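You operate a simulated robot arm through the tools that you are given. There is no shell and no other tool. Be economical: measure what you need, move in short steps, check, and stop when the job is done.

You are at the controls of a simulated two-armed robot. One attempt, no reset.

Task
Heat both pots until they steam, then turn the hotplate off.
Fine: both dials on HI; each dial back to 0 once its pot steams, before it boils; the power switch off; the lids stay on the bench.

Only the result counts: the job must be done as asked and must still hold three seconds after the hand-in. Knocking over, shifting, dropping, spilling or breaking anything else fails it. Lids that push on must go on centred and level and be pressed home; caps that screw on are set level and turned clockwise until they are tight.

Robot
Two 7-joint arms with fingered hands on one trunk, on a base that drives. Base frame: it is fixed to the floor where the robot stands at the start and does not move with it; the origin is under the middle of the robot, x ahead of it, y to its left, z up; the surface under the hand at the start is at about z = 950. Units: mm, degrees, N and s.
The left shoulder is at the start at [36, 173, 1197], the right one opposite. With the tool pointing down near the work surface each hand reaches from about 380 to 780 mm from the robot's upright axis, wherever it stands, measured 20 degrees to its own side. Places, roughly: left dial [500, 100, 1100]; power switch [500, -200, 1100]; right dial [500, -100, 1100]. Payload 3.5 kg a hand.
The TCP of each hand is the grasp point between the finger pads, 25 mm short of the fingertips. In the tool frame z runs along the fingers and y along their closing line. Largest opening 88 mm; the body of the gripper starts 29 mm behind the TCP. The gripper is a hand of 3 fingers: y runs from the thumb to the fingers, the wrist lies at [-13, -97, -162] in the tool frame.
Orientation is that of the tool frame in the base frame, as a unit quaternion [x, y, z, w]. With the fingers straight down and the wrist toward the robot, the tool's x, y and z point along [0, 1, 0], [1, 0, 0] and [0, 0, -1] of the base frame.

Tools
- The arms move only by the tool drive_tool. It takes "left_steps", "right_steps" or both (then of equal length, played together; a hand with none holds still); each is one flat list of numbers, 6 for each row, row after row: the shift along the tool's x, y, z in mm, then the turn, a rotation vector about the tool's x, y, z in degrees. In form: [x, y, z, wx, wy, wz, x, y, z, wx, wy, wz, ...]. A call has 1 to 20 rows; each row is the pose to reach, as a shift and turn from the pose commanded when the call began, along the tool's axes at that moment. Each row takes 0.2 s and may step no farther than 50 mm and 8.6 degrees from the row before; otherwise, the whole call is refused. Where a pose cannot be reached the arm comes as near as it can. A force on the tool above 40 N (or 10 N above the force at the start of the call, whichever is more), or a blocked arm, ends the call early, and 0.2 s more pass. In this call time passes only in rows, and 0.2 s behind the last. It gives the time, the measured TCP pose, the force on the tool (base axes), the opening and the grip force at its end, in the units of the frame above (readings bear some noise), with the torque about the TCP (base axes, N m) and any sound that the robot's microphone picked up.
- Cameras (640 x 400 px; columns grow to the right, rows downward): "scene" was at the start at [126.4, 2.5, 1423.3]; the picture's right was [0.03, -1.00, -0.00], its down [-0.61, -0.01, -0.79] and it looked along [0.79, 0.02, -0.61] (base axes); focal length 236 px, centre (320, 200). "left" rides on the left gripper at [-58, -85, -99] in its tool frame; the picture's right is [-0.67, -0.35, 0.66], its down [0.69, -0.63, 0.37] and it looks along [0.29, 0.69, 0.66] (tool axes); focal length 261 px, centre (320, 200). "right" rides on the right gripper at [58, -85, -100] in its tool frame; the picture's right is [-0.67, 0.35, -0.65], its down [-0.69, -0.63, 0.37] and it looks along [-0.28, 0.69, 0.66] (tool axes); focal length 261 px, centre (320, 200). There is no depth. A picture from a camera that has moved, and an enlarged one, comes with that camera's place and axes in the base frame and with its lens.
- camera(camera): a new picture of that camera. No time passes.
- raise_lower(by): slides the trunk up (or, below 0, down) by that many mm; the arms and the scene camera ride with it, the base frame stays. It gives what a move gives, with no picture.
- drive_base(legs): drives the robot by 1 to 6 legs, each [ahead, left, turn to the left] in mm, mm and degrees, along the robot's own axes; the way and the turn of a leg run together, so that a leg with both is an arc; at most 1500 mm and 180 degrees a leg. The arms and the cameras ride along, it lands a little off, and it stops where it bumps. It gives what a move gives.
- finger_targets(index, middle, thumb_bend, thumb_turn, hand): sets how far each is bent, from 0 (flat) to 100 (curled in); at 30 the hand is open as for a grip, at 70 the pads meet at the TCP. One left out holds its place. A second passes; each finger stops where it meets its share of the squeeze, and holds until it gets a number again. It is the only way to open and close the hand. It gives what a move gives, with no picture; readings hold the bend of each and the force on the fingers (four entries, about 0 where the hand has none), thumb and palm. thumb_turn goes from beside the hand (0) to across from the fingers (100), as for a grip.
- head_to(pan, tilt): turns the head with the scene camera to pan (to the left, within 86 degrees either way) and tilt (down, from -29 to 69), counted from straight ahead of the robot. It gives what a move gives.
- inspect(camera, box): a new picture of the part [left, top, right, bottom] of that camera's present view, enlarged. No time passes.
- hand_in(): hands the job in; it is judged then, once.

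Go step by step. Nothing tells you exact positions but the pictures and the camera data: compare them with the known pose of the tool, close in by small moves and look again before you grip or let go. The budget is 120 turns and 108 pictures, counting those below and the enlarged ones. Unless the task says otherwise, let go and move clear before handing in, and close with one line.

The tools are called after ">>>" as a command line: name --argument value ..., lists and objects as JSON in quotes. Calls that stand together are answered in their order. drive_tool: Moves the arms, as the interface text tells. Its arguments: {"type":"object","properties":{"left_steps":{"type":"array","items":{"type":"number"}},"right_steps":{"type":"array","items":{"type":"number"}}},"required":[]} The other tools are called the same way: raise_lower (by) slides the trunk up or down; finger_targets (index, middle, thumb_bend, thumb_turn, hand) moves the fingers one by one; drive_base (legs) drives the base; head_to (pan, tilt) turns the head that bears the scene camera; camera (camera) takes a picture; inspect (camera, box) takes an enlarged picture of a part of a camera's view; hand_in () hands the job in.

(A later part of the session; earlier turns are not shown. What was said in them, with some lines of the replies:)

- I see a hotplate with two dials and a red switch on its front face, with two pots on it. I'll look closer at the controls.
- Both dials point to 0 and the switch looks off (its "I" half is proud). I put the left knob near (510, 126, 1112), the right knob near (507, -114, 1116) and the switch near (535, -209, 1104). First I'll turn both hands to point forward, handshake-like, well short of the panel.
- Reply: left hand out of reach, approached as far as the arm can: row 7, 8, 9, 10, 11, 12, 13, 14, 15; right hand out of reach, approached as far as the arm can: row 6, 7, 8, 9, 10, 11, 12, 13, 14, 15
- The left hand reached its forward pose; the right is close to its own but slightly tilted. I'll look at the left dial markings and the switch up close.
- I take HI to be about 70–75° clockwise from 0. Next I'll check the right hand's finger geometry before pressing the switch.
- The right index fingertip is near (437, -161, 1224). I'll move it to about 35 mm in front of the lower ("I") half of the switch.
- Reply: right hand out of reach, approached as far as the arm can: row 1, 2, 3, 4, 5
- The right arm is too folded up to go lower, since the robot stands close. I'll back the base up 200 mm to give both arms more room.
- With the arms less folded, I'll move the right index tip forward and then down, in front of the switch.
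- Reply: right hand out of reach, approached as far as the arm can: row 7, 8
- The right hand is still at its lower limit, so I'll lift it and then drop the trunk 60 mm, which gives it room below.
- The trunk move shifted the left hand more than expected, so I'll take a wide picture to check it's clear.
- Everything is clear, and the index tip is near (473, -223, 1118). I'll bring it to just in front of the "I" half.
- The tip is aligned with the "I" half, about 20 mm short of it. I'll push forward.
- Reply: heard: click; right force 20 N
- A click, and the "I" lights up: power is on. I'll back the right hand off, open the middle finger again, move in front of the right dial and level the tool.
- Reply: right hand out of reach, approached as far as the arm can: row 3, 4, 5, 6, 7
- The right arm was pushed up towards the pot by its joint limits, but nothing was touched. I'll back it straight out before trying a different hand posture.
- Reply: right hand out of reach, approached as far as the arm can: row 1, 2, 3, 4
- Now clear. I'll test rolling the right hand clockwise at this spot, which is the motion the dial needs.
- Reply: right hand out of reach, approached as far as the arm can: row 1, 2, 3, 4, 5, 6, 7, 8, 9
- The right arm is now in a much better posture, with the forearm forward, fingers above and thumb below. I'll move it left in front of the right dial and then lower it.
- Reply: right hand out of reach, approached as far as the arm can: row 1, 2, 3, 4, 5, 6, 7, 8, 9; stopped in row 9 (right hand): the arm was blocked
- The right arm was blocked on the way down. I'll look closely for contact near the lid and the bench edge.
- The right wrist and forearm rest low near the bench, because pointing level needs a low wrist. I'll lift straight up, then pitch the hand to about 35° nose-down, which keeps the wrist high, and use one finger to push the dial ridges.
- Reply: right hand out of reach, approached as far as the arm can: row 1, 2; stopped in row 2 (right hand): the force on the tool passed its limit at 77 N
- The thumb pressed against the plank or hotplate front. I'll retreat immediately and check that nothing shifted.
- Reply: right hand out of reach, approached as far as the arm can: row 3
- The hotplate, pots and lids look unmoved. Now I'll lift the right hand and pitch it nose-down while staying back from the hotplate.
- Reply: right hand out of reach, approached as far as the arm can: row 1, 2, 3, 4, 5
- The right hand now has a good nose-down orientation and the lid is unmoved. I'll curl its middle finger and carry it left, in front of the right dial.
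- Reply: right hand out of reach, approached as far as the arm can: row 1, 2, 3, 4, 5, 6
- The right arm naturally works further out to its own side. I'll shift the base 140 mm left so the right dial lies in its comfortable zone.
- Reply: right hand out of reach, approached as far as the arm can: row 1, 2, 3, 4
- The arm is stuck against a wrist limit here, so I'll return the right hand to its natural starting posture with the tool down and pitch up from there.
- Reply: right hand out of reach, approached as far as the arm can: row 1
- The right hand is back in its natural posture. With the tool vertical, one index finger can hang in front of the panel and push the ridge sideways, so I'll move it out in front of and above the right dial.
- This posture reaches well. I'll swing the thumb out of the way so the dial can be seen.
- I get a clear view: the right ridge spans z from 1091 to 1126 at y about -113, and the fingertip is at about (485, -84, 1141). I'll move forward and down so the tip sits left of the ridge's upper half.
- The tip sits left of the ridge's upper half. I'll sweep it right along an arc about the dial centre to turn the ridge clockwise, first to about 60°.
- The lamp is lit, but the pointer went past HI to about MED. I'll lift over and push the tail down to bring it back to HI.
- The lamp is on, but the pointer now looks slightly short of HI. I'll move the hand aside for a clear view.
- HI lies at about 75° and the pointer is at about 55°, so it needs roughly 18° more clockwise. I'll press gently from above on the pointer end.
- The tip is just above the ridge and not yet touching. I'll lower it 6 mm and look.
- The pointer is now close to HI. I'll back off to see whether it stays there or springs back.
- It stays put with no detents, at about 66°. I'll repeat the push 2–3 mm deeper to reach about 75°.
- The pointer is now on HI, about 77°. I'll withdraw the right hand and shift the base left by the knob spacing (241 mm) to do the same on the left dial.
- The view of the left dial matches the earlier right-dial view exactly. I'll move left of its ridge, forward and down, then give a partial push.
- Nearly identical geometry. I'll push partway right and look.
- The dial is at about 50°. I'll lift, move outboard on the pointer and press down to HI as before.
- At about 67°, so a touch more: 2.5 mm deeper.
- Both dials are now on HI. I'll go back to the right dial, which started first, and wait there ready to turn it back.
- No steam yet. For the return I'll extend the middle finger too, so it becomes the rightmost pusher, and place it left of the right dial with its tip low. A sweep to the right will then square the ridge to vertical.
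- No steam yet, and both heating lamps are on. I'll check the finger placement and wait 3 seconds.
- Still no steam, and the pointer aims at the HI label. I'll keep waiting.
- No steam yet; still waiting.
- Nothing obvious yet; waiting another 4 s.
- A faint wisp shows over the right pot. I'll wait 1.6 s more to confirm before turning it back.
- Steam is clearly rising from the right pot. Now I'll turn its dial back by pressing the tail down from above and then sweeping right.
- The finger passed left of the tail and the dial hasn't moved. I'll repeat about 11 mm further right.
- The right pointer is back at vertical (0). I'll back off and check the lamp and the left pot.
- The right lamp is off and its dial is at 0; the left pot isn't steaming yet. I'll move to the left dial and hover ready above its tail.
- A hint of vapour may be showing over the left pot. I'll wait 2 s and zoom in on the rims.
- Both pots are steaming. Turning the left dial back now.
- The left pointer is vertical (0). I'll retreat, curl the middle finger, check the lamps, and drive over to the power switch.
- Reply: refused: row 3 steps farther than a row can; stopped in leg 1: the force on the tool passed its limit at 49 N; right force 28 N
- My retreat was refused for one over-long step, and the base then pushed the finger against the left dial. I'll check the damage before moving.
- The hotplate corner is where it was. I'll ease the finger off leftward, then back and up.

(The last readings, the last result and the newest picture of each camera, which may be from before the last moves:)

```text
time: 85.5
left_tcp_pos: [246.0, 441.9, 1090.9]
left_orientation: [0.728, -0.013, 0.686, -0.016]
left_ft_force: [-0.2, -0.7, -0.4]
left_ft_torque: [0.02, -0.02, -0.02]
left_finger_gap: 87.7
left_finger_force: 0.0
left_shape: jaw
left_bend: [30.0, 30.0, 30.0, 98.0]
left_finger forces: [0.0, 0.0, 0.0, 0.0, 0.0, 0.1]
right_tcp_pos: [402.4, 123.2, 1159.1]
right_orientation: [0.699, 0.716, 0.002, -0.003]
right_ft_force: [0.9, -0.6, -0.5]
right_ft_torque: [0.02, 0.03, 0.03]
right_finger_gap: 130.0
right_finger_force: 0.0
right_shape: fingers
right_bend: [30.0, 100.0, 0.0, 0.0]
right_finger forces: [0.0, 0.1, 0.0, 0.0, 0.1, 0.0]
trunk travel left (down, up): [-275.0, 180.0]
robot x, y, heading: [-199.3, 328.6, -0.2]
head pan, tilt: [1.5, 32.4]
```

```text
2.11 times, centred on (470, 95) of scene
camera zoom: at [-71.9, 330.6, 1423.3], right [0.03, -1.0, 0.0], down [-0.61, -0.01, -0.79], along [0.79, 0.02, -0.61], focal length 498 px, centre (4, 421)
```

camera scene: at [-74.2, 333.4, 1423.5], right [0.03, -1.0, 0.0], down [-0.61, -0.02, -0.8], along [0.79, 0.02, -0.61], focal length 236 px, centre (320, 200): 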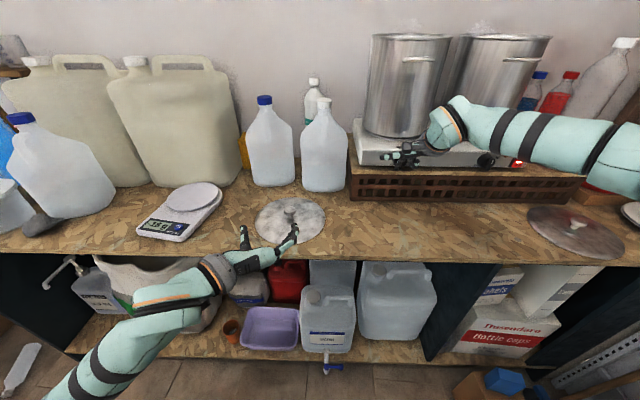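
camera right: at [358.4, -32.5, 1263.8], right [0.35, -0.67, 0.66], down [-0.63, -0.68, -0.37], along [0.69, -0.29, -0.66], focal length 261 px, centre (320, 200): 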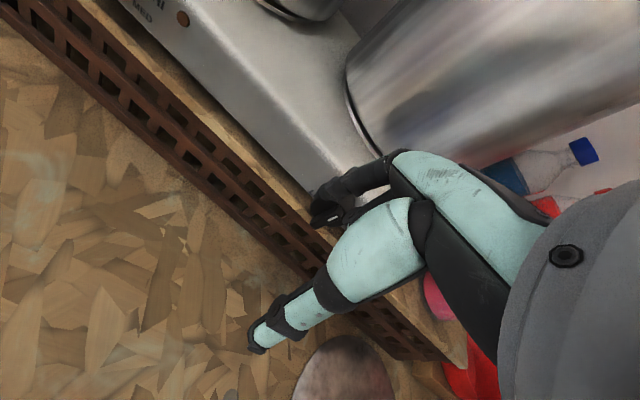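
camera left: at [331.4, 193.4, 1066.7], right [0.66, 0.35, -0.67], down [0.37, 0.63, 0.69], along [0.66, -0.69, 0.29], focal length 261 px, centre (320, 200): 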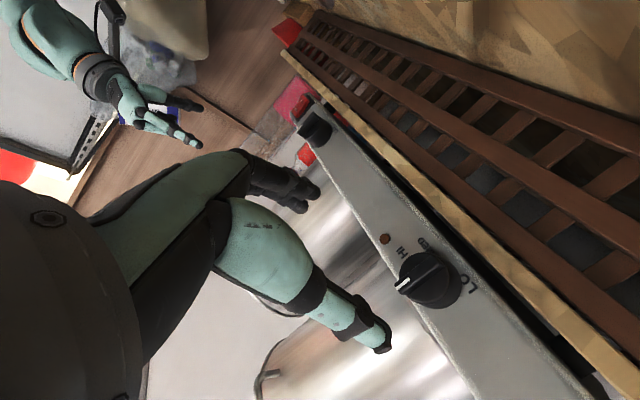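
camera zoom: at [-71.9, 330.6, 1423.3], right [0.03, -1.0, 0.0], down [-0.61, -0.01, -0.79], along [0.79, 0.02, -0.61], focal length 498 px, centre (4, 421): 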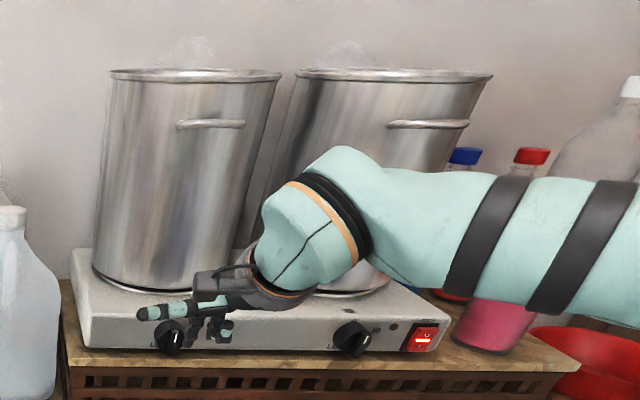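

Both dials sit at 0, both lamps are off, and nothing else moved. With the hand now clear, I'll drive over to the power switch.

>>> drive_base --legs '[[0, -339, 0]]'

>>> camera --camera "scene"

>>> inspect --camera "scene" --box '[360, 120, 460, 180]'

```text
time: 87.7
left_tcp_pos: [244.7, 101.6, 1090.9]
left_orientation: [0.728, -0.013, 0.686, -0.016]
left_ft_force: [-0.2, 0.8, 0.3]
left_ft_torque: [0.02, -0.02, 0.0]
left_finger_gap: 87.8
left_finger_force: 0.1
left_shape: jaw
left_bend: [30.0, 30.0, 30.0, 98.0]
left_finger forces: [0.1, 0.1, 0.0, 0.0, 0.1, 0.0]
right_tcp_pos: [402.6, -216.3, 1158.6]
right_orientation: [0.699, 0.715, 0.002, -0.004]
right_ft_force: [0.4, -0.4, 0.2]
right_ft_torque: [0.03, -0.01, 0.02]
right_finger_gap: 129.8
right_finger_force: 0.1
right_shape: fingers
right_bend: [30.0, 100.0, 0.0, 0.0]
right_finger forces: [0.1, 0.0, 0.0, 0.0, 0.1, 0.0]
trunk travel left (down, up): [-275.0, 180.0]
robot x, y, heading: [-197.4, -14.8, -0.2]
head pan, tilt: [1.5, 32.4]
```

```text
23 pictures are left
camera scene: at [-71.9, -10.6, 1423.3], right [0.03, -1.0, 0.0], down [-0.61, -0.02, -0.79], along [0.79, 0.02, -0.61], focal length 236 px, centre (320, 200)
```

scene: 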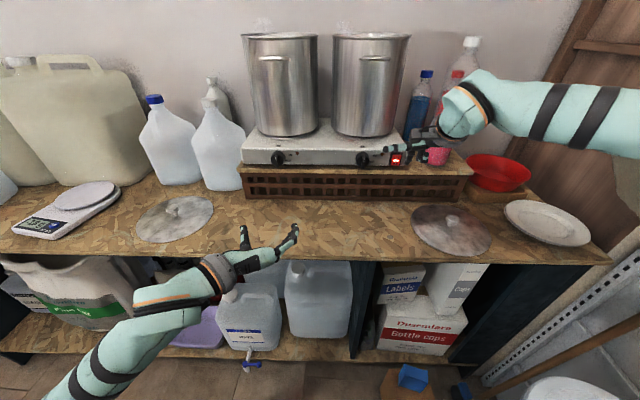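

```text
6.40 times, centred on (410, 150) of scene
camera zoom: at [-71.9, -10.6, 1423.3], right [0.03, -1.0, 0.0], down [-0.61, -0.02, -0.79], along [0.79, 0.02, -0.61], focal length 1514 px, centre (-256, 520)
```

zoom: 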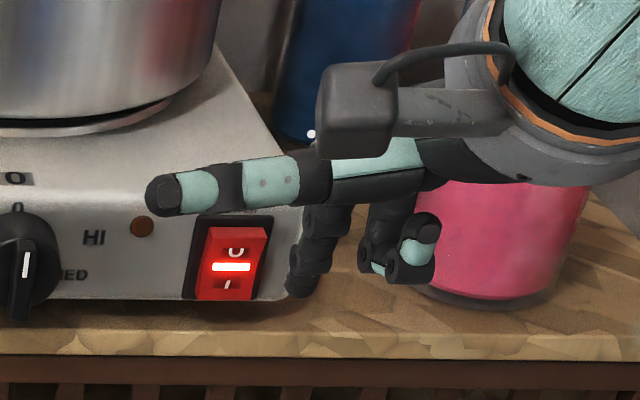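

The index finger is in line with the switch. I'll lower it to the height of the "O" half and approach.

>>> drive_tool --right_steps '[0, 0, 12, 0, 0, 0, 0, 20, 24, 0, 0, 0, 0, 45, 24, 0, 0, 0, 0, 68, 24, 0, 0, 0]'

>>> inspect --camera "scene" --box '[360, 120, 460, 180]'

```text
time: 88.7
left_tcp_pos: [245.7, 99.3, 1091.8]
left_orientation: [0.728, -0.013, 0.685, -0.016]
left_ft_force: [-0.6, -0.2, 0.2]
left_ft_torque: [0.0, -0.01, 0.02]
left_finger_gap: 87.9
left_finger_force: 0.0
left_shape: jaw
left_bend: [30.0, 30.0, 30.0, 98.0]
left_finger forces: [0.1, 0.1, 0.0, 0.0, 0.1, 0.1]
right_tcp_pos: [472.1, -216.2, 1133.5]
right_orientation: [0.699, 0.715, 0.001, -0.004]
right_ft_force: [0.8, 0.0, 0.2]
right_ft_torque: [0.0, 0.01, 0.04]
right_finger_gap: 129.9
right_finger_force: 0.1
right_shape: fingers
right_bend: [30.0, 100.0, 0.0, 0.0]
right_finger forces: [0.1, 0.0, 0.0, 0.1, 0.0, 0.0]
trunk travel left (down, up): [-275.0, 180.0]
robot x, y, heading: [-194.8, -11.9, -0.1]
head pan, tilt: [1.5, 32.4]
```

```text
6.40 times, centred on (410, 150) of scene
camera zoom: at [-71.1, -10.7, 1423.2], right [0.03, -1.0, 0.0], down [-0.61, -0.02, -0.79], along [0.79, 0.02, -0.61], focal length 1514 px, centre (-256, 520)
```

zoom: 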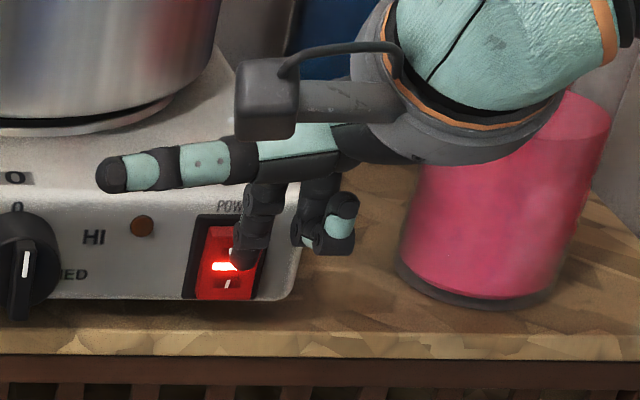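

The tip sits over the "O" half. I'll push forward until it clicks.

>>> drive_tool --right_steps '[1, 5, 0, 0, 0, 0, 2, 9, 0, 0, 0, 0, 2, 13, 0, 0, 0, 0, 2, 17, 0, 0, 0, 0, 2, 21, 0, 0, 0, 0]'

>>> inspect --camera "scene" --box '[360, 120, 460, 180]'

```text
time: 89.9
left_tcp_pos: [241.9, 100.1, 1092.6]
left_orientation: [0.727, -0.012, 0.686, -0.016]
left_ft_force: [0.1, 0.6, -0.3]
left_ft_torque: [0.01, -0.01, 0.02]
left_finger_gap: 87.9
left_finger_force: 0.1
left_shape: jaw
left_bend: [30.0, 30.0, 30.0, 98.0]
left_finger forces: [0.0, 0.1, 0.0, 0.1, 0.0, 0.0]
right_tcp_pos: [488.7, -213.8, 1135.6]
right_orientation: [0.698, 0.716, 0.003, -0.004]
right_ft_force: [-9.8, 0.0, 3.7]
right_ft_torque: [0.01, 0.07, 0.03]
right_finger_gap: 124.7
right_finger_force: 4.7
right_shape: fingers
right_bend: [42.0, 100.0, 0.0, 0.0]
right_finger forces: [9.9, 0.1, 0.0, 0.0, 0.1, 0.0]
trunk travel left (down, up): [-275.0, 180.0]
robot x, y, heading: [-200.2, -12.3, 0.2]
head pan, tilt: [1.5, 32.4]
heard: click
```

```text
6.40 times, centred on (410, 150) of scene
camera zoom: at [-75.3, -11.2, 1423.6], right [0.03, -1.0, 0.0], down [-0.61, -0.01, -0.8], along [0.8, 0.02, -0.61], focal length 1514 px, centre (-256, 520)
```

zoom: 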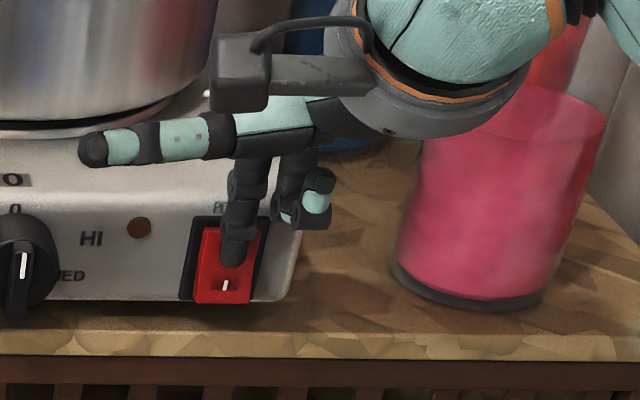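

A click, and the switch light is off. I'll withdraw and do a final check.

>>> drive_tool --right_steps '[0, -20, 0, 0, 0, 0, 0, -55, -10, 0, 0, 0, 0, -90, -40, 0, 0, 0, 0, -130, -60, 0, 0, 0, 0, -170, -80, 0, 0, 0]'

>>> camera --camera "scene"

>>> inspect --camera "scene" --box '[230, 110, 430, 210]'

>>> inspect --camera "scene" --box '[345, 140, 415, 180]'

>>> inspect --camera "scene" --box '[245, 140, 315, 180]'

```text
time: 91.1
left_tcp_pos: [244.9, 99.8, 1092.0]
left_orientation: [0.727, -0.013, 0.686, -0.016]
left_ft_force: [0.4, -0.1, -0.1]
left_ft_torque: [0.01, 0.01, 0.01]
left_finger_gap: 87.9
left_finger_force: 0.0
left_shape: jaw
left_bend: [30.0, 30.0, 30.0, 98.0]
left_finger forces: [0.1, 0.0, 0.0, 0.0, 0.0, 0.1]
right_tcp_pos: [318.2, -217.7, 1217.2]
right_orientation: [0.699, 0.715, 0.001, -0.003]
right_ft_force: [-0.4, -0.4, -0.6]
right_ft_torque: [-0.01, -0.03, 0.0]
right_finger_gap: 130.1
right_finger_force: 0.0
right_shape: fingers
right_bend: [30.0, 100.0, 0.0, 0.0]
right_finger forces: [0.0, 0.1, 0.1, 0.0, 0.1, 0.0]
trunk travel left (down, up): [-275.0, 180.0]
robot x, y, heading: [-201.5, -15.0, -0.0]
head pan, tilt: [1.5, 32.4]
```

```text
19 pictures are left
camera scene: at [-73.9, -11.8, 1423.5], right [0.03, -1.0, 0.0], down [-0.61, -0.01, -0.8], along [0.79, 0.02, -0.61], focal length 236 px, centre (320, 200)
```

scene: 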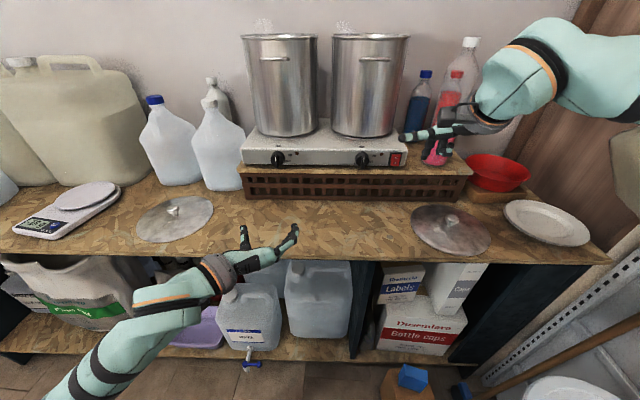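

```text
3.20 times, centred on (330, 160) of scene
camera zoom: at [-73.9, -11.8, 1423.5], right [0.03, -1.0, 0.0], down [-0.61, -0.01, -0.8], along [0.79, 0.02, -0.61], focal length 757 px, centre (288, 328)
```

zoom: 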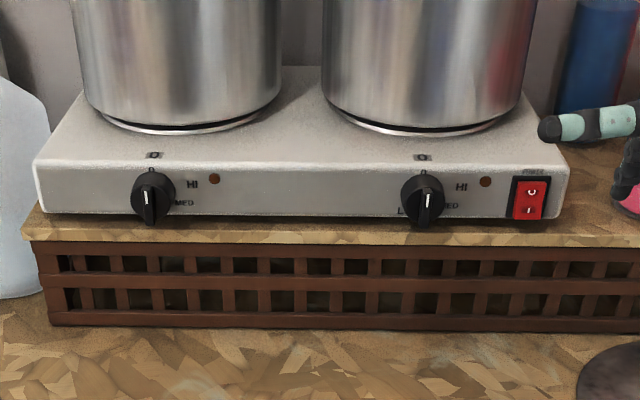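

```text
9.14 times, centred on (380, 160) of scene
camera zoom: at [-73.9, -11.8, 1423.5], right [0.03, -1.0, 0.0], down [-0.61, -0.01, -0.8], along [0.79, 0.02, -0.61], focal length 2163 px, centre (-229, 566)
```

zoom: 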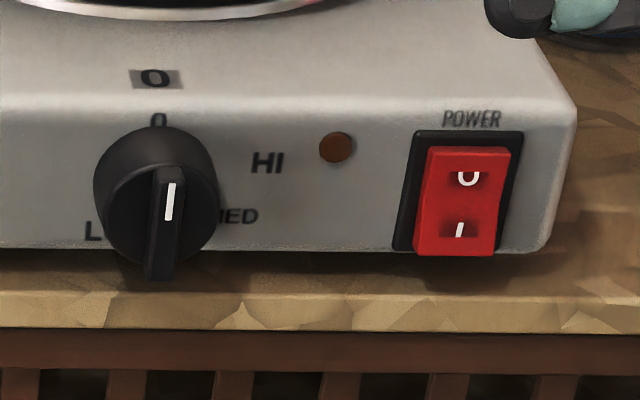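

```text
9.14 times, centred on (280, 160) of scene
camera zoom: at [-73.9, -11.8, 1423.5], right [0.03, -1.0, 0.0], down [-0.61, -0.01, -0.8], along [0.79, 0.02, -0.61], focal length 2163 px, centre (686, 566)
```

zoom: 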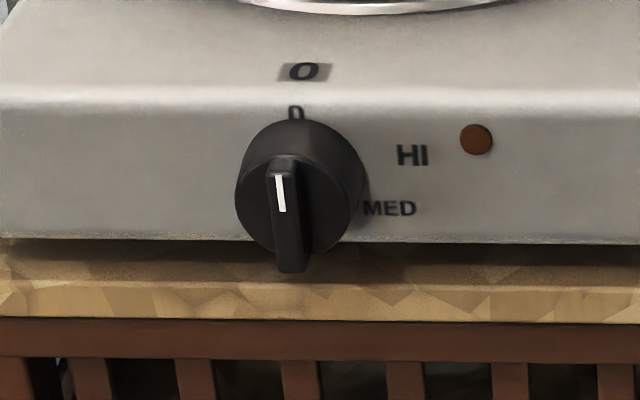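

Both pots are steaming gently, both dials point to 0, the lamps and switch are off, the lids are still on the bench and the hands are clear. I'm handing in.

>>> hand_in

```text
The job is handed in.
```

The job is handed in: both pots were heated on HI until they steamed, both dials are back at 0, the power switch is off and the lids are still on the bench.
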